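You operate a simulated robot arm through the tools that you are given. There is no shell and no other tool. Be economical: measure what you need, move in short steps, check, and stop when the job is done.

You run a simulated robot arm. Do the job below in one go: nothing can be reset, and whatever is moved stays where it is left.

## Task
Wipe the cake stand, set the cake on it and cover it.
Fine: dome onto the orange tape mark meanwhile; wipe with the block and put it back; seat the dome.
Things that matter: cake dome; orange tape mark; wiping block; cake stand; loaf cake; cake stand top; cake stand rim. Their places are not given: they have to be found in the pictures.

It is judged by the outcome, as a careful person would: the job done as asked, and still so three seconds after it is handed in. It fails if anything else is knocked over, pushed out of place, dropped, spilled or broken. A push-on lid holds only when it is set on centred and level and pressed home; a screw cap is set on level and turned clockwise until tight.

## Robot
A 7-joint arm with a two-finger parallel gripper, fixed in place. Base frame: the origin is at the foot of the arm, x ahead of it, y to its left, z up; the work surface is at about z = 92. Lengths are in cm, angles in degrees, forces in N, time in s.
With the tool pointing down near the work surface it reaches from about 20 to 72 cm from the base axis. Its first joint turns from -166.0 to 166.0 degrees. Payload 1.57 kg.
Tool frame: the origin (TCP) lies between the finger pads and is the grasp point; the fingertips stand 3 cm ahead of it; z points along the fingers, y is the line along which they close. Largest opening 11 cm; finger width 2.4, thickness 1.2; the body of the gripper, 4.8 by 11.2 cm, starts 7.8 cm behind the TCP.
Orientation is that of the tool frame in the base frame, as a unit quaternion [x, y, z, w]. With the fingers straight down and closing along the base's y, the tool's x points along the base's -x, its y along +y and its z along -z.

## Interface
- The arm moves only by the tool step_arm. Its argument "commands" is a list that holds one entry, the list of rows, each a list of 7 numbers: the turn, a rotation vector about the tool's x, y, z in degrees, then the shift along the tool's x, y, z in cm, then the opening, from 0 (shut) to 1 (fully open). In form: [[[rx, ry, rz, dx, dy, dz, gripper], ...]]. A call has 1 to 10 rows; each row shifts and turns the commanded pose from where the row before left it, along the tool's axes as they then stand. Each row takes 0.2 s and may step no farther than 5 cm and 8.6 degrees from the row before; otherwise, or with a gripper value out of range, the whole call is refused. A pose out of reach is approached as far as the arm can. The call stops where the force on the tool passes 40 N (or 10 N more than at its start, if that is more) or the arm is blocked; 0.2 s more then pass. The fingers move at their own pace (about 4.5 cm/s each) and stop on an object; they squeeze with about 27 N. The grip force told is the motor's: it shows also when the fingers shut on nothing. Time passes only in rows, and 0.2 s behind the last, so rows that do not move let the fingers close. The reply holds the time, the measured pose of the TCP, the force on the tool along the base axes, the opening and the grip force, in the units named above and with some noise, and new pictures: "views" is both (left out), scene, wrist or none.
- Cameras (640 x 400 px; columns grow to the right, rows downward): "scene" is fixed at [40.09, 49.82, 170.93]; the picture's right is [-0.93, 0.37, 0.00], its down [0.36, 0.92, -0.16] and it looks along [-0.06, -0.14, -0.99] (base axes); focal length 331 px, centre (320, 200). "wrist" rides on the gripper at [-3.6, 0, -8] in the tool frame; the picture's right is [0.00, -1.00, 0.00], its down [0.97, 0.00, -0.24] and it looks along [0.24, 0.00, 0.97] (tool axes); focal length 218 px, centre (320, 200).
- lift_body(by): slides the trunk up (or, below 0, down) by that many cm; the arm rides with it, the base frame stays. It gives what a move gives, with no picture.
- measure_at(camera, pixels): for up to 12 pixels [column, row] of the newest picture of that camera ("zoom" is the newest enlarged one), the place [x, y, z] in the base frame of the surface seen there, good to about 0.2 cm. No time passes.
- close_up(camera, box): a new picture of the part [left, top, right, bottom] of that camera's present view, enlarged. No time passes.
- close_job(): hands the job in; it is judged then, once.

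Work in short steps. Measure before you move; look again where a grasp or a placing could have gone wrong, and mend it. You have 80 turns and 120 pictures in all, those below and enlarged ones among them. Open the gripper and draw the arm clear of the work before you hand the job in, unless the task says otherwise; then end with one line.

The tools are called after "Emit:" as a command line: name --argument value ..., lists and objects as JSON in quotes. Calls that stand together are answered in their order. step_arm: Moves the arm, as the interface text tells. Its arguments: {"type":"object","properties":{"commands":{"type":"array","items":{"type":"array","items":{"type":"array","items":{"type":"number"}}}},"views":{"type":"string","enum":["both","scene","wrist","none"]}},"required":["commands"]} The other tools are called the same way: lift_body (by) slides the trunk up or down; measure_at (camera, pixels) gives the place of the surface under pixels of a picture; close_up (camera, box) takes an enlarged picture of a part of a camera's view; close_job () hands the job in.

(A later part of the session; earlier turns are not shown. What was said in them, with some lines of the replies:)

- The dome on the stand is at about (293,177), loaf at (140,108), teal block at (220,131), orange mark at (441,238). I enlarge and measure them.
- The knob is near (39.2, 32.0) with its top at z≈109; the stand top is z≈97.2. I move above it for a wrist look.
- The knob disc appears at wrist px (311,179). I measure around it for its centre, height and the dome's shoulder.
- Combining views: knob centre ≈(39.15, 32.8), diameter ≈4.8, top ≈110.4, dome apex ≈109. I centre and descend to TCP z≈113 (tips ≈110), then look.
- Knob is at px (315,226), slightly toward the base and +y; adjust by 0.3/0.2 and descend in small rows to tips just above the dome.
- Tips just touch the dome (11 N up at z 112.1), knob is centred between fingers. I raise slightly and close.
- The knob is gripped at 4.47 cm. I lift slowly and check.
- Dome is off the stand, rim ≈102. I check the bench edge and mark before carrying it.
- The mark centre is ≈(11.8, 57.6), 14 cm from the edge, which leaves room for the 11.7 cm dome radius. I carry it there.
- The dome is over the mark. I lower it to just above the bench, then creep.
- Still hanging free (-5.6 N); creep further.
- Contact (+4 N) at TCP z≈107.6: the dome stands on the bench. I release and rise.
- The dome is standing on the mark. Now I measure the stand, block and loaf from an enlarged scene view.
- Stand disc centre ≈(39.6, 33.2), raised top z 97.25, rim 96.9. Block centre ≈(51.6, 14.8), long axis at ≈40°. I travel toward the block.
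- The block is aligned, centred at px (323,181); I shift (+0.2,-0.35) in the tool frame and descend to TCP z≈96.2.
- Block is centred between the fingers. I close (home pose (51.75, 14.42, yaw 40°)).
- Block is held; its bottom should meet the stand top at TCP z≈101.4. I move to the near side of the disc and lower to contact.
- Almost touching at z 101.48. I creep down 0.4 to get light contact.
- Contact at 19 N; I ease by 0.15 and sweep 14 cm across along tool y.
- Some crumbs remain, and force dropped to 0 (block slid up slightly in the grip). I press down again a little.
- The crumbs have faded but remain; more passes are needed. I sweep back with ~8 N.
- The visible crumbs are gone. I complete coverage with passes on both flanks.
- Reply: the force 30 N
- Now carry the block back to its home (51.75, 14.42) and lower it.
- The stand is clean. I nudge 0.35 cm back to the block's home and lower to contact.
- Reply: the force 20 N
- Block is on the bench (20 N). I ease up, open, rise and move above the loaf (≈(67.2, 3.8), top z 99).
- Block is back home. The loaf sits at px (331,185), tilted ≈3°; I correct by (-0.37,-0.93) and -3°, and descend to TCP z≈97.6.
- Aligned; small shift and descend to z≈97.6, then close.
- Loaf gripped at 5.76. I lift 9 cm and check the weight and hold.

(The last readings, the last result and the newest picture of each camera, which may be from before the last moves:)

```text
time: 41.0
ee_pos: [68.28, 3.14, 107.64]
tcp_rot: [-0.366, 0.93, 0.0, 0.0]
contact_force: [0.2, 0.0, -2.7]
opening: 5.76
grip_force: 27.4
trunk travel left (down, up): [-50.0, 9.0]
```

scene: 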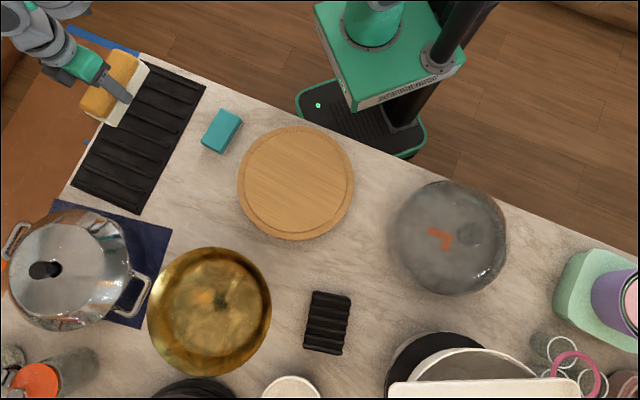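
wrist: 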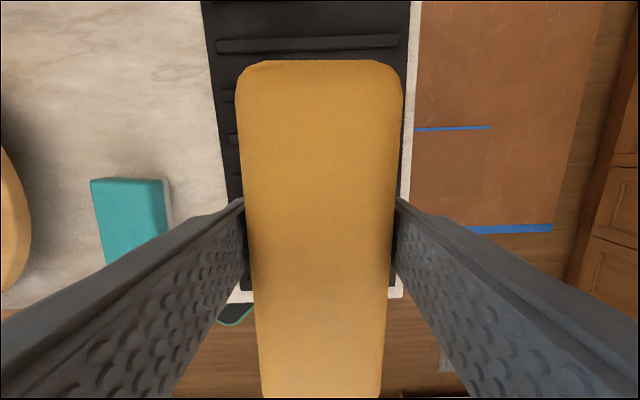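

Held (0.27 kg). I carry it over to above the stand centre.

Emit:
step_arm --commands '[[[0, 0, 0, 0.03, 4.6, 0, 0.3], [0, 0, 0, 0.03, 4.6, 0, 0.3], [0, 0, 0, 0.03, 4.6, 0, 0.3], [0, 0, 0, 0.03, 4.6, 0, 0.3], [0, 0, 0, 0.03, 4.6, 0, 0.3], [0, 0, 0, 0.03, 4.6, 0, 0.3], [0, 0, 0, 0.03, 4.6, 0, 0.3], [0, 0, 0, 0.03, 4.6, 0, 0.3], [0, 0, 0, 0.03, 4.6, 0, 0.3], [0, 0, 0, 0, 0, 0, 0.3]]]'

```text
time: 43.2
ee_pos: [39.7, 33.59, 107.84]
tcp_rot: [-0.367, 0.93, 0.0, -0.001]
contact_force: [-1.4, -0.1, -2.5]
opening: 5.76
grip_force: 26.9
trunk travel left (down, up): [-50.0, 9.0]
```

scene: 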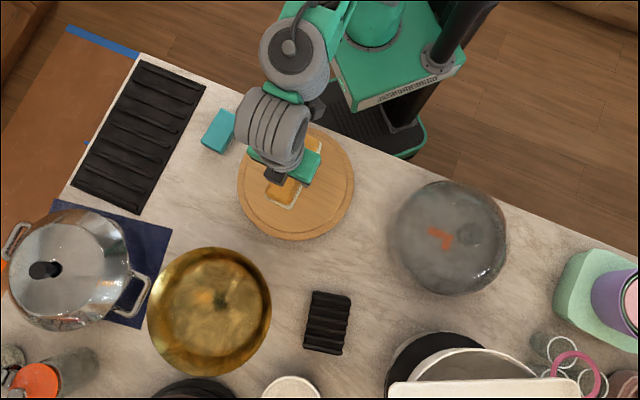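
wrist: 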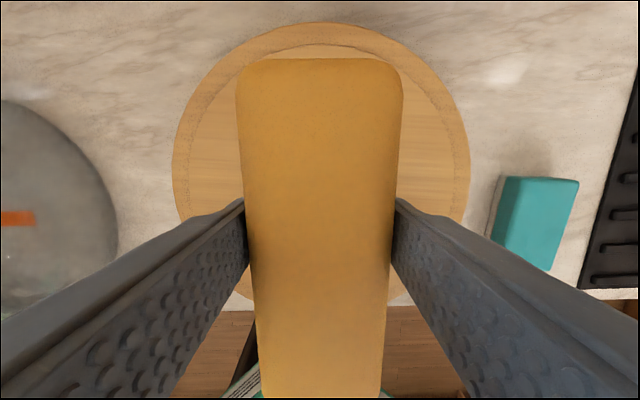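

Centred across the stand (173–471 px). I lower to near contact, then creep.

Emit:
step_arm --commands '[[[0, 0, 0, 0, 0, 3, 0.3], [0, 0, 0, 0, 0, 2.5, 0.3], [0, 0, 0, 0, 0, 0.4, 0.3], [0, 0, 0, 0, 0, 0.2, 0.3], [0, 0, 0, 0, 0, 0, 0.3]]]' --views "none"

```text
time: 44.4
ee_pos: [39.85, 33.5, 101.91]
tcp_rot: [-0.366, 0.93, 0.001, 0.001]
contact_force: [-0.3, 2.3, 5.8]
opening: 5.74
grip_force: 26.4
trunk travel left (down, up): [-50.0, 9.0]
```

Contact (+5.8 N) at z 101.9. I release and rise.

Emit:
step_arm --commands '[[[0, 0, 0, 0, 0, 0.05, 0.3], [0, 0, 0, 0, 0, 0, 0.75], [0, 0, 0, 0, 0, 0, 0.75], [0, 0, 0, 0, 0, 0, 0.75], [0, 0, 0, 0, 0, -4, 0.75], [0, 0, 0, 0, 0, -5, 0.75], [0, 0, 0, 0, 0, -5, 0.75], [0, 0, 0, 0, 0, -4, 0.75], [0, 0, 0, 0, 0, 0, 0.75]]]'

```text
time: 46.4
ee_pos: [39.54, 33.24, 119.93]
tcp_rot: [-0.367, 0.93, 0.0, 0.0]
contact_force: [0.1, -0.7, 0.1]
opening: 8.27
grip_force: 0.1
trunk travel left (down, up): [-50.0, 9.0]
```

scene: 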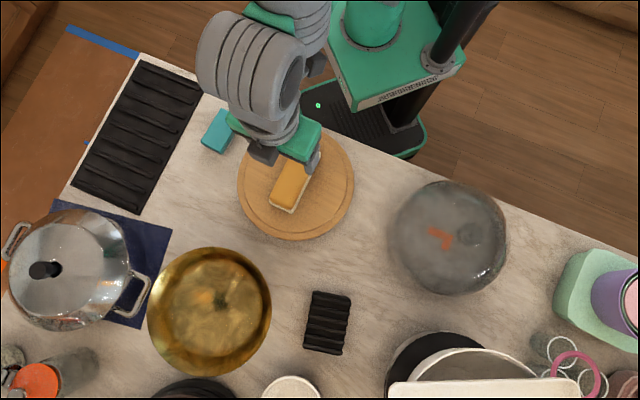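
wrist: 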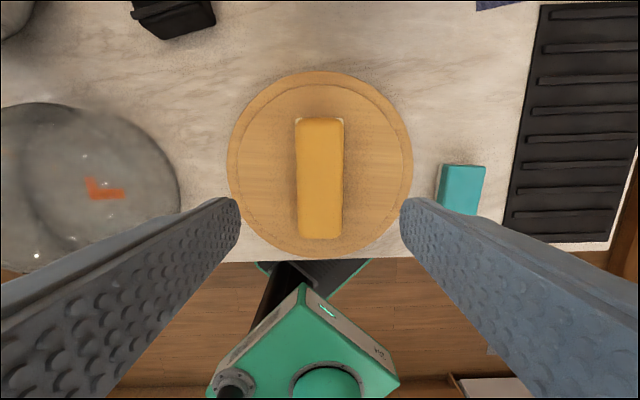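

The loaf sits centred on the stand. I rotate back to yaw 0 and return to above the dome's knob.

Emit:
step_arm --commands '[[[0, 0, 7.17, 0, 0, 0, 0.75], [0, 0, 7.17, 0, 0, 0, 0.75], [0, 0, 7.17, 0, 0, 0, 0.75], [0, 0, 7.17, 0, 0, 0, 0.75], [0, 0, 7.17, 0, 0, 0, 0.75], [0, 0, 7.17, 0, 0, 0, 0.75], [0, 0, 0, 0, 0, 0, 0.75]]]'

Emit:
step_arm --commands '[[[0, 0, 0, 3.12, 2.69, 0, 0.7], [0, 0, 0, 3.12, 2.69, 0, 0.7], [0, 0, 0, 3.12, 2.69, 0, 0.7], [0, 0, 0, 3.12, 2.69, 0, 0.7], [0, 0, 0, 3.12, 2.69, 0, 0.7], [0, 0, 0, 3.12, 2.69, 0, 0.7], [0, 0, 0, 3.12, 2.69, 0, 0.7], [0, 0, 0, 3.12, 2.69, 0, 0.7], [0, 0, 0, 3.12, 2.69, 0, 0.7], [0, 0, 0, 0, 0, 0, 0.7]]]'

```text
time: 48.0
ee_pos: [39.74, 33.51, 119.85]
tcp_rot: [0.0, 1.0, -0.001, 0.0]
contact_force: [0.6, 0.2, 0.2]
opening: 8.23
grip_force: 0.1
trunk travel left (down, up): [-50.0, 9.0]
```

scene: 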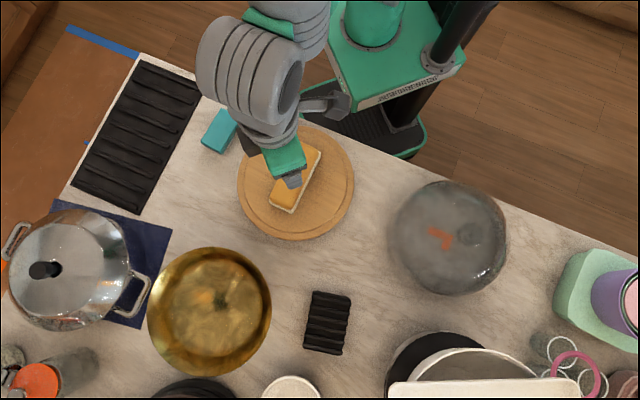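
wrist: 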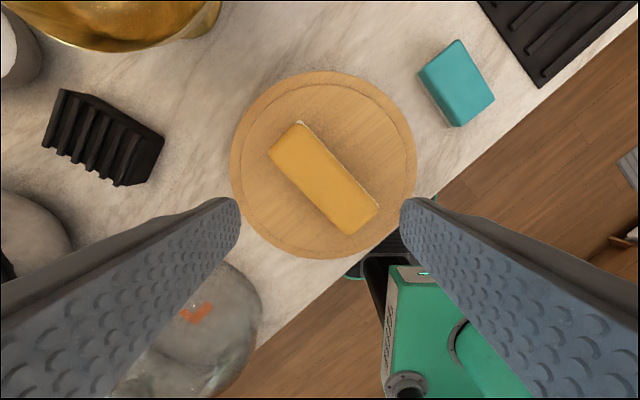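

```text
time: 50.2
ee_pos: [11.82, 57.6, 119.67]
tcp_rot: [-0.001, 1.0, 0.0, 0.0]
contact_force: [-1.3, 0.1, 0.7]
opening: 7.72
grip_force: 0.0
trunk travel left (down, up): [-50.0, 9.0]
```

scene: 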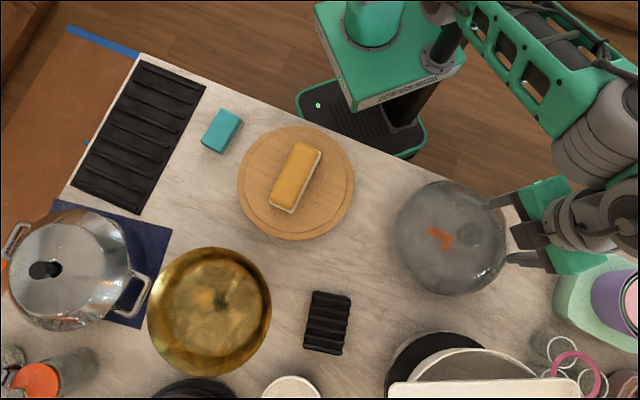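
wrist: 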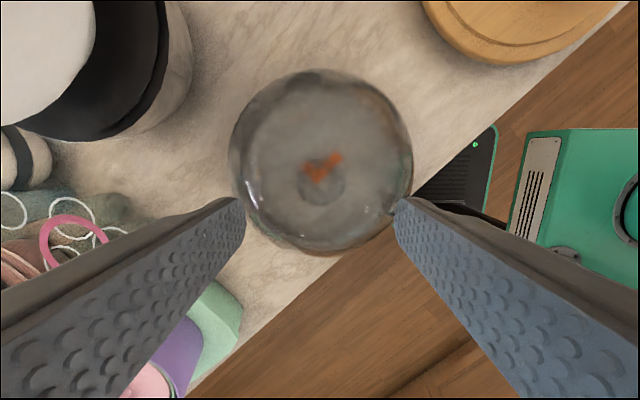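

Loaf is well placed and the wrist view puts the stand centre at ≈(39.2, 32.9), consistent with the pose from which I lifted the dome (38.9, 32.95). I descend over the knob to just above it.

Emit:
step_arm --commands '[[[0, 0, 0, 0.15, -0.05, 4, 0.7], [0, 0, 0, 0, 0, 4, 0.7], [0, 0, 0, 0, 0, 2.5, 0.7], [0, 0, 0, 0, 0, 0, 0.7], [0, 0, 0, 0, 0, 0, 0.7]]]' --views "wrist"

```text
time: 51.4
ee_pos: [11.85, 57.6, 108.92]
tcp_rot: [0.0, 1.0, 0.0, 0.0]
contact_force: [0.8, 0.0, -0.1]
opening: 7.69
grip_force: 0.0
trunk travel left (down, up): [-50.0, 9.0]
```

wrist: 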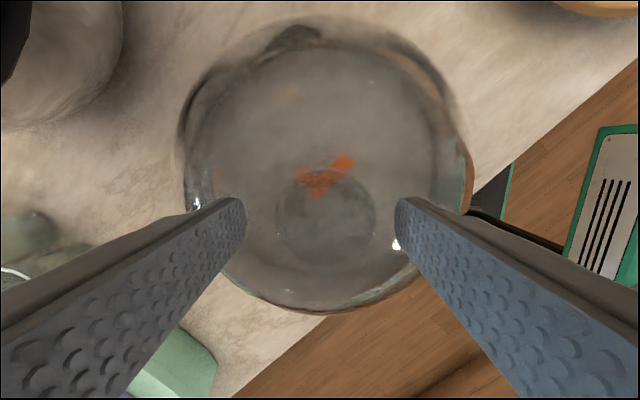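

Knob at px (325,219); shift x +0.25, y -0.2 in tool frame, descend 1.2, and close.

Emit:
step_arm --commands '[[[0, 0, 0, 0.25, -0.15, 0.6, 0.7], [0, 0, 0, 0, 0, 0.6, 0.7], [0, 0, 0, 0, 0, 0, 0.7], [0, 0, 0, 0, 0, 0, 0.2], [0, 0, 0, 0, 0, 0, 0.2], [0, 0, 0, 0, 0, 0, 0.2], [0, 0, 0, 0, 0, 0, 0.2], [0, 0, 0, 0, 0, 0, 0.2]]]' --views "wrist"

```text
time: 53.2
ee_pos: [11.3, 57.47, 107.79]
tcp_rot: [0.0, 1.0, 0.0, 0.0]
contact_force: [-0.3, 1.2, 0.8]
opening: 4.45
grip_force: 26.8
trunk travel left (down, up): [-50.0, 9.0]
```

wrist: 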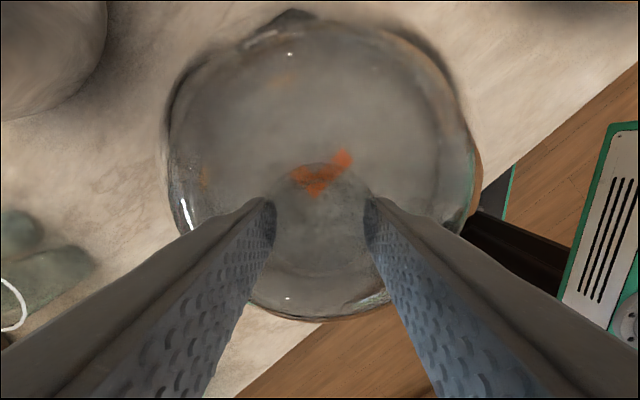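

Gripped; knob sits ≈0.25 cm further (+x) than in the first grasp (top edge row 163 vs 169), so I'll aim for TCP x≈38.65. Lift to z≈123 so the rim (TCP−15.4) clears the loaf.

Emit:
step_arm --commands '[[[0, 0, 0, 0, 0, -1, 0.2], [0, 0, 0, 0, 0, -2, 0.2], [0, 0, 0, 0, 0, -3, 0.2], [0, 0, 0, 0, 0, -4, 0.2], [0, 0, 0, 0, 0, -4, 0.2], [0, 0, 0, 0, 0, -1.5, 0.2], [0, 0, 0, 0, 0, 0, 0.2]]]'

```text
time: 54.8
ee_pos: [11.33, 57.57, 122.41]
tcp_rot: [0.001, 1.0, 0.0, -0.001]
contact_force: [-0.3, 0.1, -5.6]
opening: 4.45
grip_force: 27.4
out of reach, approached as far as the arm can: row 6
trunk travel left (down, up): [-50.0, 9.0]
```

scene: 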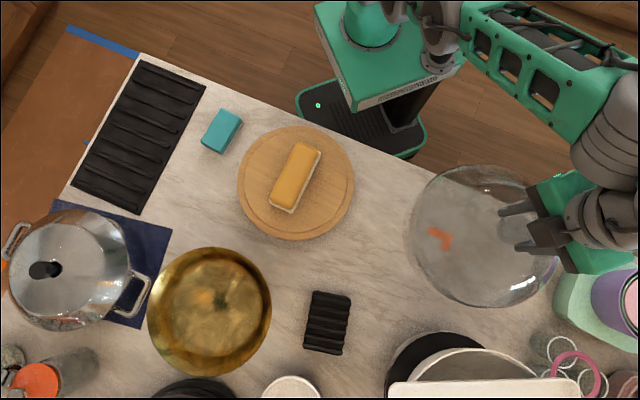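
wrist: 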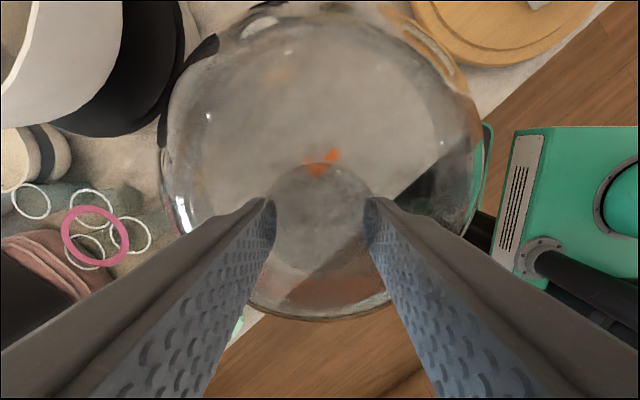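

Lifted, rim at ≈107. I carry it over to the stand.

Emit:
step_arm --commands '[[[0, 0, 0, -3.03, -2.73, 0.6, 0.2], [0, 0, 0, -3.03, -2.73, 0, 0.2], [0, 0, 0, -3.03, -2.73, 0, 0.2], [0, 0, 0, -3.03, -2.73, 0, 0.2], [0, 0, 0, -3.03, -2.73, 0, 0.2], [0, 0, 0, -3.03, -2.73, 0, 0.2], [0, 0, 0, -3.03, -2.73, 0, 0.2], [0, 0, 0, -3.03, -2.73, 0, 0.2], [0, 0, 0, -3.03, -2.73, 0, 0.2], [0, 0, 0, 0, 0, 0, 0.2]]]'

```text
time: 57.0
ee_pos: [38.8, 32.95, 122.02]
tcp_rot: [0.0, 1.0, 0.0, 0.0]
contact_force: [-0.2, 0.0, -4.4]
opening: 4.44
grip_force: 26.9
trunk travel left (down, up): [-50.0, 9.0]
```

scene: 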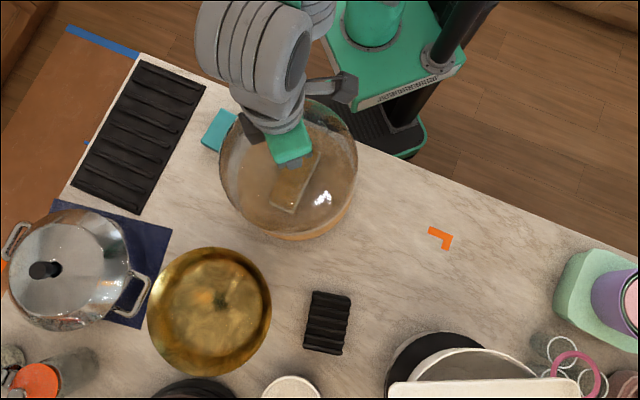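
wrist: 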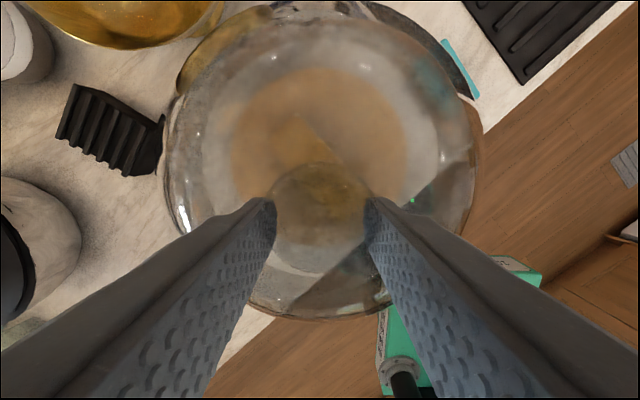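

Now lower to z≈113.4 (about 1 cm above the seat), and inspect alignment.

Emit:
step_arm --commands '[[[0, 0, 0, 0, 0, 3, 0.2], [0, 0, 0, 0, 0, 3, 0.2], [0, 0, 0, 0, 0, 2.5, 0.2], [0, 0, 0, 0, 0, 0, 0.2], [0, 0, 0, 0, 0, 0, 0.2]]]'

Emit:
close_up --camera "scene" --box '[215, 100, 375, 250]'

```text
time: 58.2
ee_pos: [38.93, 32.97, 113.56]
tcp_rot: [0.0, 1.0, 0.0, 0.0]
contact_force: [-0.3, 0.7, -5.0]
opening: 4.45
grip_force: 27.3
trunk travel left (down, up): [-50.0, 9.0]
```

scene: 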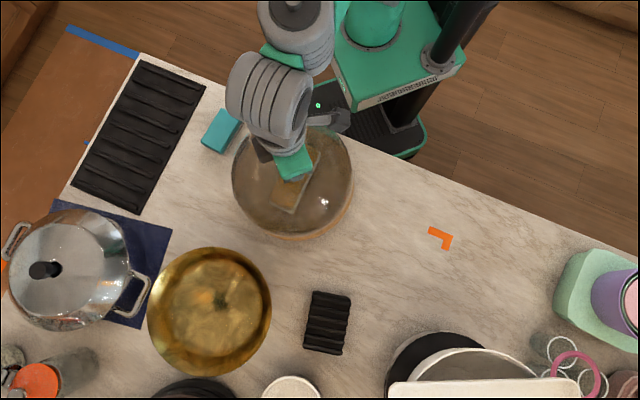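
wrist: 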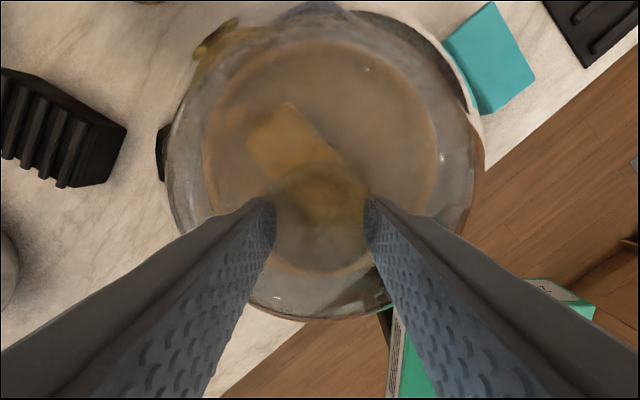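

```text
2.67 times, centred on (295, 175) of scene
```

zoom: 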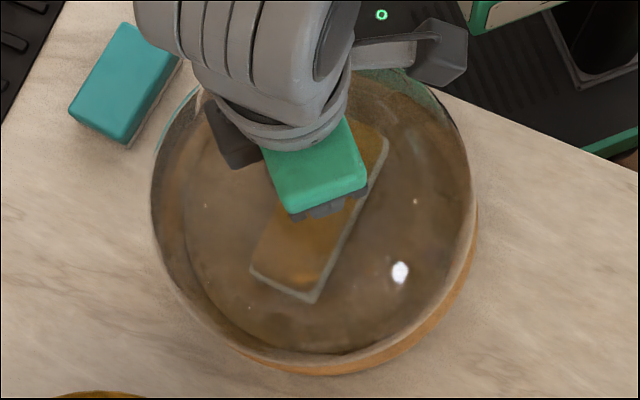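

By the grasp offset the dome is ≈0.25 too far in +x; I shift tool x +0.25 and creep down to the seat.

Emit:
step_arm --commands '[[[0, 0, 0, 0.25, 0, 0.3, 0.2], [0, 0, 0, 0, 0, 0.3, 0.2], [0, 0, 0, 0, 0, 0.3, 0.2], [0, 0, 0, 0, 0, 0, 0.2], [0, 0, 0, 0, 0, 0, 0.2]]]' --views "none"

Emit:
close_up --camera "scene" --box '[213, 100, 373, 250]'

```text
time: 59.4
ee_pos: [38.56, 32.99, 112.7]
tcp_rot: [0.001, 1.0, 0.0, 0.0]
contact_force: [0.1, -0.2, -5.8]
opening: 4.45
grip_force: 26.8
trunk travel left (down, up): [-50.0, 9.0]
```

```text
2.67 times, centred on (293, 175) of scene
```

zoom: 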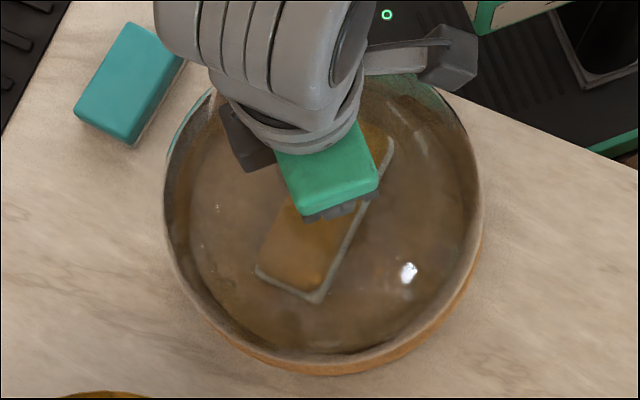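

This nearly matches the original seated picture (highlight at (408,272) in both). Creep down to contact.

Emit:
step_arm --commands '[[[0, 0, 0, 0, 0, 0.2, 0.2], [0, 0, 0, 0, 0, 0.2, 0.2], [0, 0, 0, 0, 0, 0.1, 0.2], [0, 0, 0, 0, 0, 0, 0.2]]]' --views "none"

Emit:
close_up --camera "scene" --box '[213, 100, 373, 250]'

```text
time: 60.4
ee_pos: [38.46, 33.01, 112.32]
tcp_rot: [0.0, 1.0, 0.0, 0.0]
contact_force: [1.3, -2.4, 5.4]
opening: 4.47
grip_force: 27.2
trunk travel left (down, up): [-50.0, 9.0]
```

```text
2.67 times, centred on (293, 175) of scene
```

zoom: 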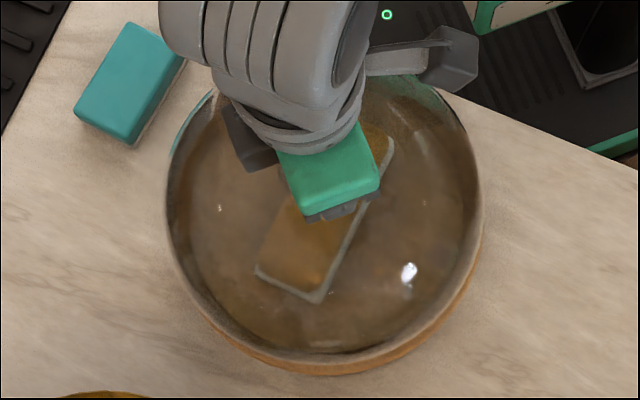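

Contact at 112.3, matching the expected seated height. I press a little to bring it home.

Emit:
step_arm --commands '[[[0, 0, 0, 0, 0, 0.15, 0.2], [0, 0, 0, 0, 0, 0.1, 0.2], [0, 0, 0, 0, 0, 0, 0.2]]]' --views "none"

```text
time: 61.2
ee_pos: [38.41, 33.06, 112.27]
tcp_rot: [0.0, 1.0, 0.003, 0.003]
contact_force: [2.2, 2.2, 25.7]
opening: 4.45
grip_force: 27.2
trunk travel left (down, up): [-50.0, 9.0]
```

Pressed at 26 N with no further travel. I ease off, open, and rise to inspect.

Emit:
step_arm --commands '[[[0, 0, 0, 0, 0, -0.3, 0.2], [0, 0, 0, 0, 0, 0, 0.7], [0, 0, 0, 0, 0, 0, 0.7], [0, 0, 0, 0, 0, 0, 0.7], [0, 0, 0, 0, 0, -3, 0.7], [0, 0, 0, 0, 0, -5, 0.7], [0, 0, 0, 0, 0, -5, 0.7], [0, 0, 0, 0, 0, -2, 0.7], [0, 0, 0, 0, 0, 0, 0.7]]]'

Emit:
close_up --camera "wrist" --box '[200, 60, 440, 260]'

```text
time: 63.2
ee_pos: [38.63, 32.9, 127.25]
tcp_rot: [0.0, 1.0, 0.0, 0.0]
contact_force: [0.1, 0.9, 0.1]
opening: 7.69
grip_force: 0.0
trunk travel left (down, up): [-50.0, 9.0]
```

scene: 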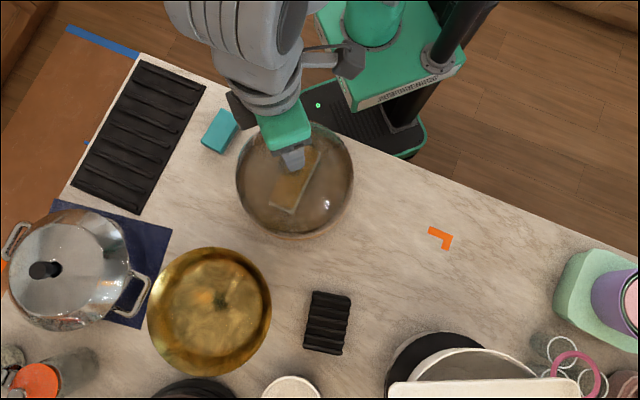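
wrist: 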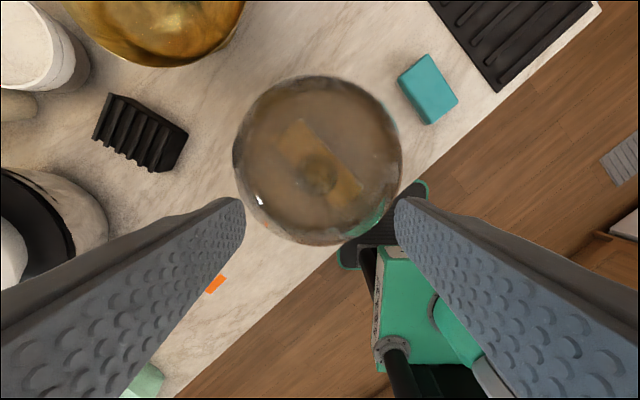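

```text
2.00 times, centred on (320, 160) of wrist
```

zoom: 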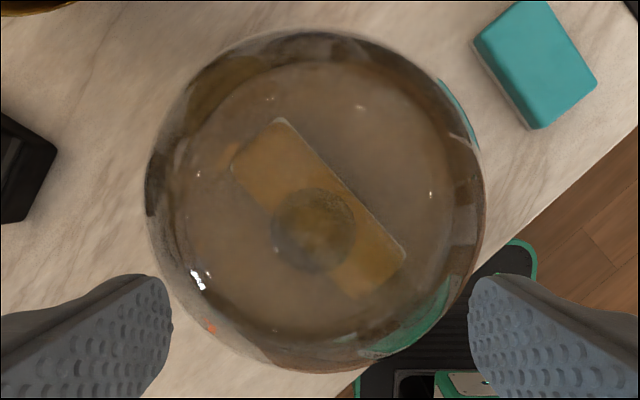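

The dome looks seated. I draw the arm back to the start pose and compare with the initial picture.

Emit:
step_arm --commands '[[[0, 0, 0, 4.1, 0.4, 0, 0.7], [0, 0, 0, 4.1, 0.4, 0, 0.8], [0, 0, 0, 4.1, 0.4, 0, 1], [0, 0, 0, 4.1, 0.3, 0, 1], [0, 0, 0, 0, 0, 0, 1]]]'

Emit:
close_up --camera "scene" --box '[213, 100, 373, 250]'

```text
time: 64.4
ee_pos: [22.11, 34.31, 126.82]
tcp_rot: [0.0, 1.0, 0.0, 0.0]
contact_force: [0.1, -0.2, 0.0]
opening: 11.0
grip_force: 0.1
trunk travel left (down, up): [-50.0, 9.0]
```

scene: 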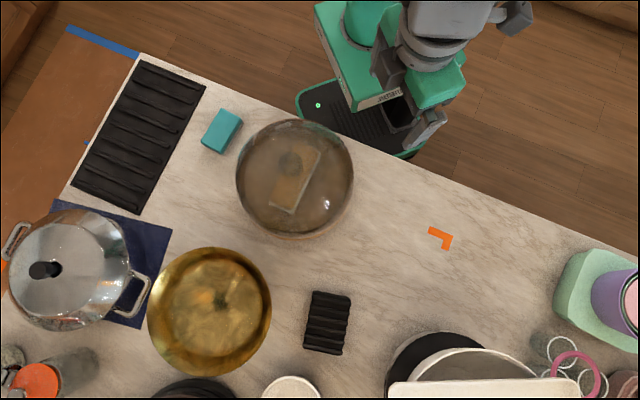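
wrist: 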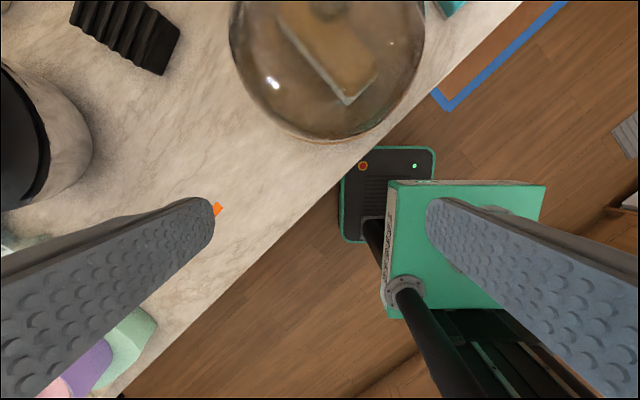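

```text
2.67 times, centred on (293, 175) of scene
```

zoom: 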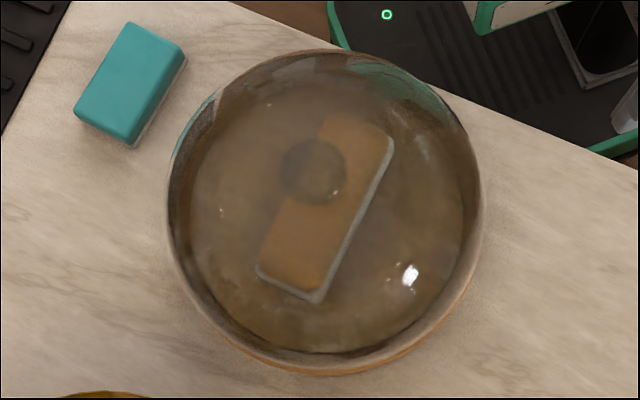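

Compared with the start picture the knob moved from zoom (310,167) to (313,171), i.e. maybe 0.3 cm. I check concentricity by placing the wrist camera straight above the stand axis (≈(39.05, 32.92)), looking vertically.

Emit:
step_arm --commands '[[[0, 0, 0, -3.84, -0.35, 0, 1], [0, 0, 0, -3.84, -0.35, 0, 1], [0, 0, 0, -3.84, -0.35, 0, 1], [0, 0, 0, -3.84, -0.35, 0, 1], [0, -6.95, 0, 0, 0, 0, 1], [0, -6.95, 0, 0, 0, 0, 1], [0, 0, 0, 0, 0, 0, 1], [0, 0, 0, 0, 0, 0, 1]]]' --views "wrist"

Emit:
close_up --camera "wrist" --box '[220, 130, 420, 270]'

```text
time: 66.2
ee_pos: [37.41, 33.1, 127.05]
tcp_rot: [0.001, 0.993, -0.001, 0.121]
contact_force: [0.0, -0.2, 0.4]
opening: 10.99
grip_force: 0.0
trunk travel left (down, up): [-50.0, 9.0]
```

wrist: 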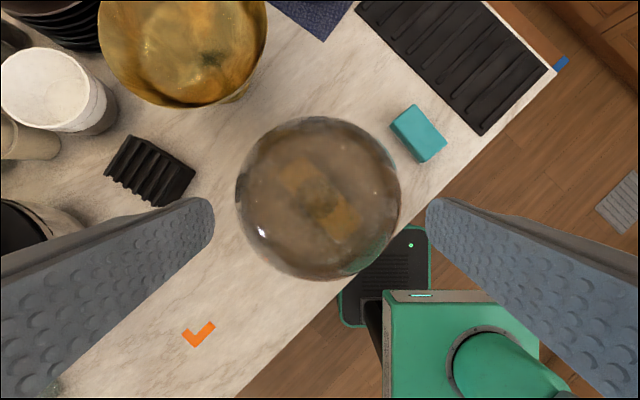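

```text
2.86 times, centred on (320, 200) of wrist
```

zoom: 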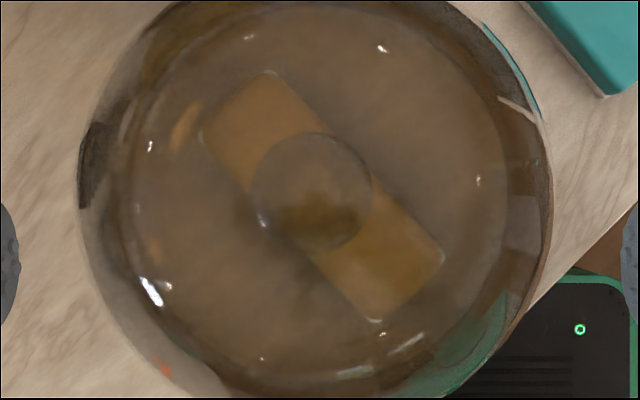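

Knob appears at px (317,197) → dome ≈(39.2, 33.35), about 0.4 cm +y of the stand centre. I'll re-grip and correct. First straighten the tool and descend over the knob.

Emit:
step_arm --commands '[[[0, 6.95, 0, 0, 0, 0, 0.8], [0, 6.95, 0, 0, 0, 0, 0.7], [0, 0, 0, -1.5, 0.2, 3, 0.7], [0, 0, 0, 0, 0, 4, 0.7], [0, 0, 0, 0, 0, 4, 0.7], [0, 0, 0, 0, 0, 2.6, 0.7], [0, 0, 0, 0, 0, 0, 0.7], [0, 0, 0, 0, 0, 0, 0.7]]]' --views "wrist"

Emit:
close_up --camera "wrist" --box '[200, 140, 440, 290]'

```text
time: 68.0
ee_pos: [39.05, 33.41, 113.55]
tcp_rot: [0.0, 1.0, 0.0, 0.0]
contact_force: [-0.3, 0.8, -0.5]
opening: 7.7
grip_force: 0.1
trunk travel left (down, up): [-50.0, 9.0]
```

wrist: 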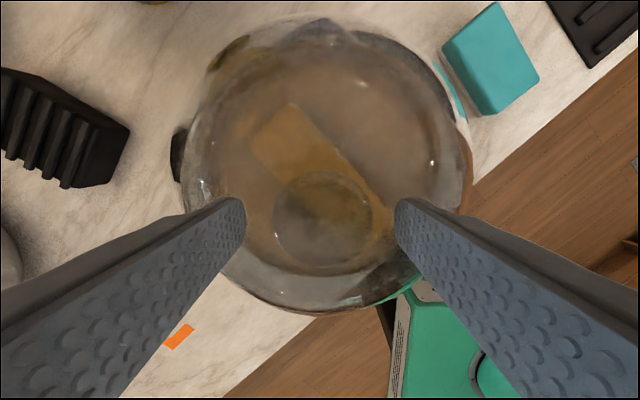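

```text
2.67 times, centred on (320, 215) of wrist
```

zoom: 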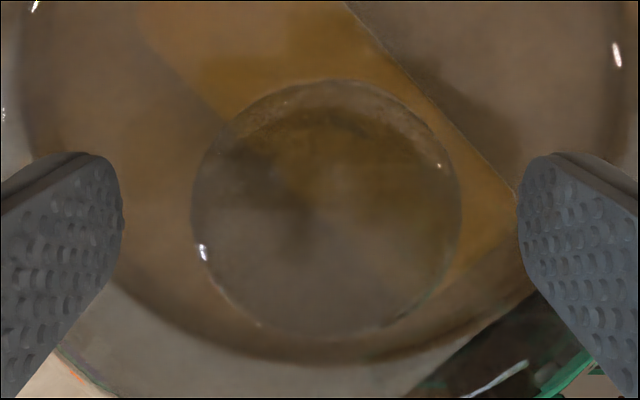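

By the same view as before the first lift, the dome is ≈0.25 cm further +y. I centre on the knob, grip, lift 0.6, and shift −0.28 in y.

Emit:
step_arm --commands '[[[0, 0, 0, 0.15, -0.12, 0.6, 0.7], [0, 0, 0, 0, 0, 0.6, 0.7], [0, 0, 0, 0, 0, 0, 0.7], [0, 0, 0, 0, 0, 0, 0.2], [0, 0, 0, 0, 0, 0, 0.2], [0, 0, 0, 0, 0, 0, 0.2], [0, 0, 0, 0, 0, 0, 0.2], [0, 0, 0, 0, 0, 0, 0.2]]]' --views "wrist"

Emit:
close_up --camera "scene" --box '[213, 100, 373, 250]'

Emit:
step_arm --commands '[[[0, 0, 0, 0, 0, -0.4, 0.2], [0, 0, 0, 0, 0, -0.4, 0.2], [0, 0, 0, 0, -0.28, 0, 0.2], [0, 0, 0, 0, 0, 0, 0.2], [0, 0, 0, 0, 0, 0, 0.2]]]' --views "none"

Emit:
close_up --camera "scene" --box '[213, 100, 373, 250]'

```text
time: 69.8
ee_pos: [38.69, 33.24, 112.42]
tcp_rot: [0.001, 1.0, 0.0, 0.0]
contact_force: [-0.4, 0.2, -1.0]
opening: 4.48
grip_force: 26.9
trunk travel left (down, up): [-50.0, 9.0]
```

wrist: 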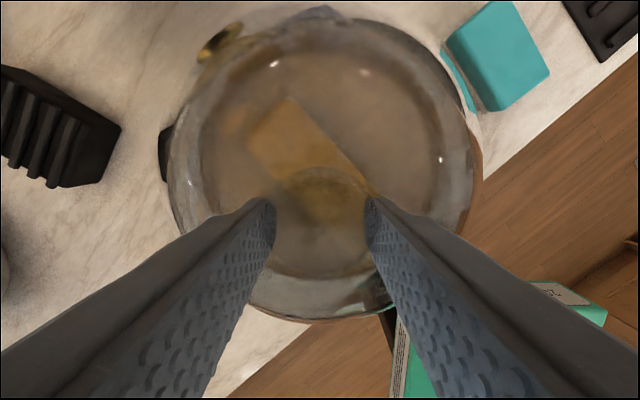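

```text
2.67 times, centred on (293, 175) of scene
```

zoom: 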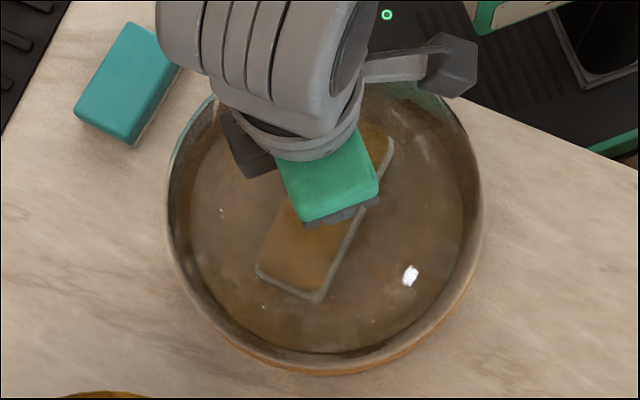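

```text
time: 71.0
ee_pos: [38.77, 32.91, 113.19]
tcp_rot: [0.0, 1.0, 0.0, 0.0]
contact_force: [0.1, 1.3, -5.4]
opening: 4.47
grip_force: 26.5
trunk travel left (down, up): [-50.0, 9.0]
```

```text
2.67 times, centred on (293, 175) of scene
```

zoom: 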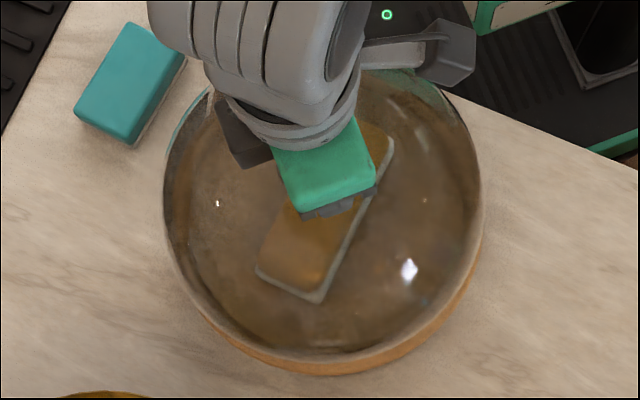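

Allowing for 0.8 cm of height, the highlight will land at ≈(408,273) versus (407,272) originally. Lower to the seat with light press.

Emit:
step_arm --commands '[[[0, 0, 0, 0.0, -0.05, 0.3, 0.2], [0, 0, 0, 0, 0, 0.3, 0.2], [0, 0, 0, 0, 0, 0.2, 0.2], [0, 0, 0, 0, 0, 0.1, 0.2], [0, 0, 0, 0, 0, 0, 0.2]]]' --views "none"

Emit:
close_up --camera "scene" --box '[213, 100, 373, 250]'

```text
time: 72.2
ee_pos: [38.61, 32.79, 112.34]
tcp_rot: [0.0, 1.0, 0.001, 0.001]
contact_force: [0.5, 0.8, 6.0]
opening: 4.48
grip_force: 26.7
trunk travel left (down, up): [-50.0, 9.0]
```

```text
2.67 times, centred on (293, 175) of scene
```

zoom: 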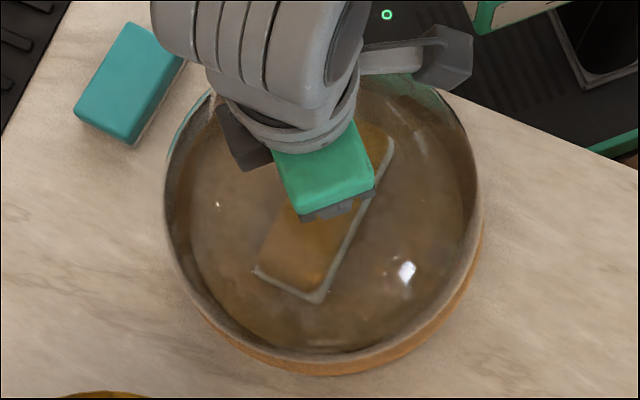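

Highlight at (406,271), essentially the original seat, with small side forces. I press briefly, ease off, and release slowly.

Emit:
step_arm --commands '[[[0, 0, 0, 0, 0.05, 0.15, 0.2], [0, 0, 0, 0, 0, 0, 0.2], [0, 0, 0, 0, 0, -0.15, 0.2], [0, 0, 0, 0, 0, -0.05, 0.45], [0, 0, 0, 0, 0, 0, 0.5], [0, 0, 0, 0, 0, 0, 0.6], [0, 0, 0, 0, 0, 0, 0.7]]]' --views "none"

Emit:
close_up --camera "scene" --box '[213, 100, 373, 250]'

```text
time: 73.8
ee_pos: [38.75, 33.0, 112.14]
tcp_rot: [0.0, 1.0, 0.0, 0.0]
contact_force: [0.4, 0.3, 1.1]
opening: 7.69
grip_force: 0.0
trunk travel left (down, up): [-50.0, 9.0]
```

```text
2.67 times, centred on (293, 175) of scene
```

zoom: 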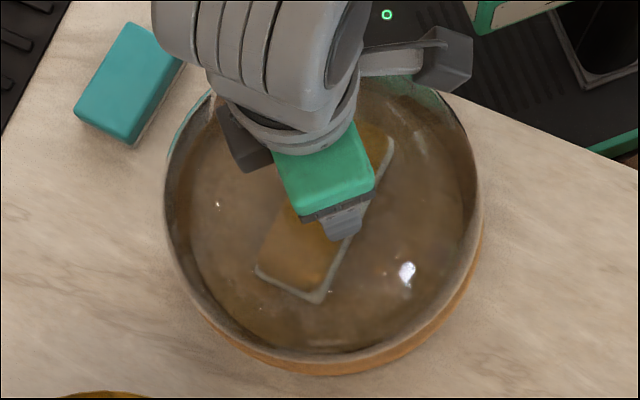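

The dome stayed put after release (highlight (406,271)). I rise and withdraw the arm, then do a final check.

Emit:
step_arm --commands '[[[0, 0, 0, 0, 0, -3, 0.7], [0, 0, 0, 0, 0, -5, 0.7], [0, 0, 0, 0, 0, -5, 0.7], [0, 0, 0, 0, 0, -2, 0.7], [0, 0, 0, 4.1, 0.4, 0, 0.7], [0, 0, 0, 4.1, 0.4, 0, 1], [0, 0, 0, 4.1, 0.4, 0, 1], [0, 0, 0, 4.1, 0.3, 0, 1], [0, 0, 0, 0, 0, 0, 1]]]'

Emit:
close_up --camera "scene" --box '[213, 100, 373, 250]'

```text
time: 75.8
ee_pos: [22.59, 34.22, 127.07]
tcp_rot: [0.0, 1.0, 0.0, 0.0]
contact_force: [0.6, 1.2, 0.6]
opening: 10.98
grip_force: 0.0
trunk travel left (down, up): [-50.0, 9.0]
```

scene: 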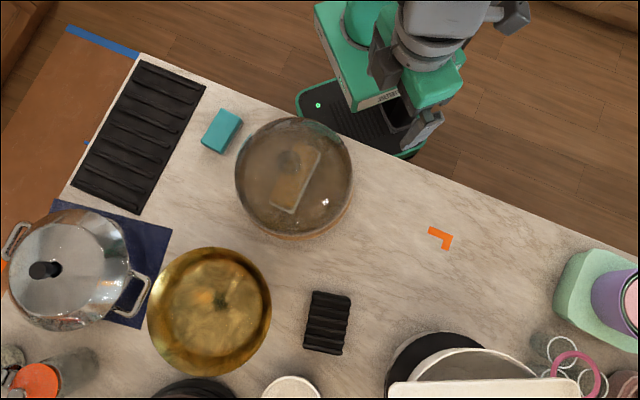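
wrist: 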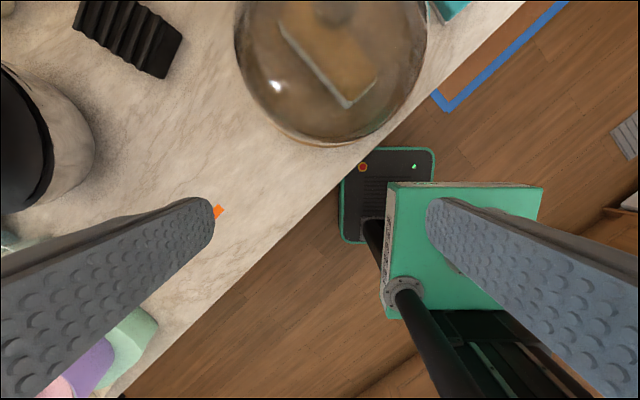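

```text
2.67 times, centred on (293, 175) of scene
```

zoom: 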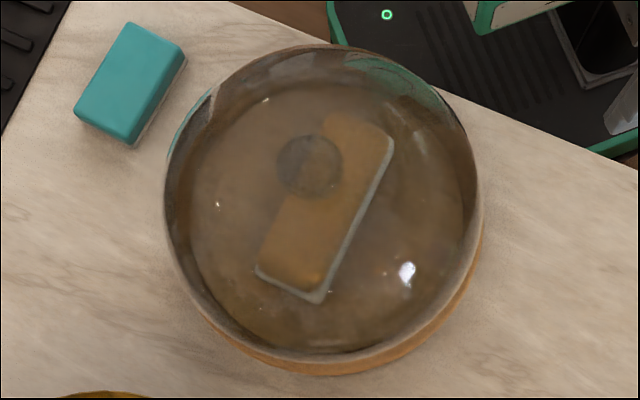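

The picture matches the original seating: knob at (309,166) versus (310,167). The loaf is under the dome, the block is at its place, and the arm is clear. I hand the job in.

Emit:
close_job

```text
The job is handed in.
```

The stand is wiped clean and the loaf cake sits centred on it under the dome. The dome rested on the orange mark meanwhile and is back within about 0.1 cm of where it started. The wiping block is back in its place, and the arm is open and drawn clear.
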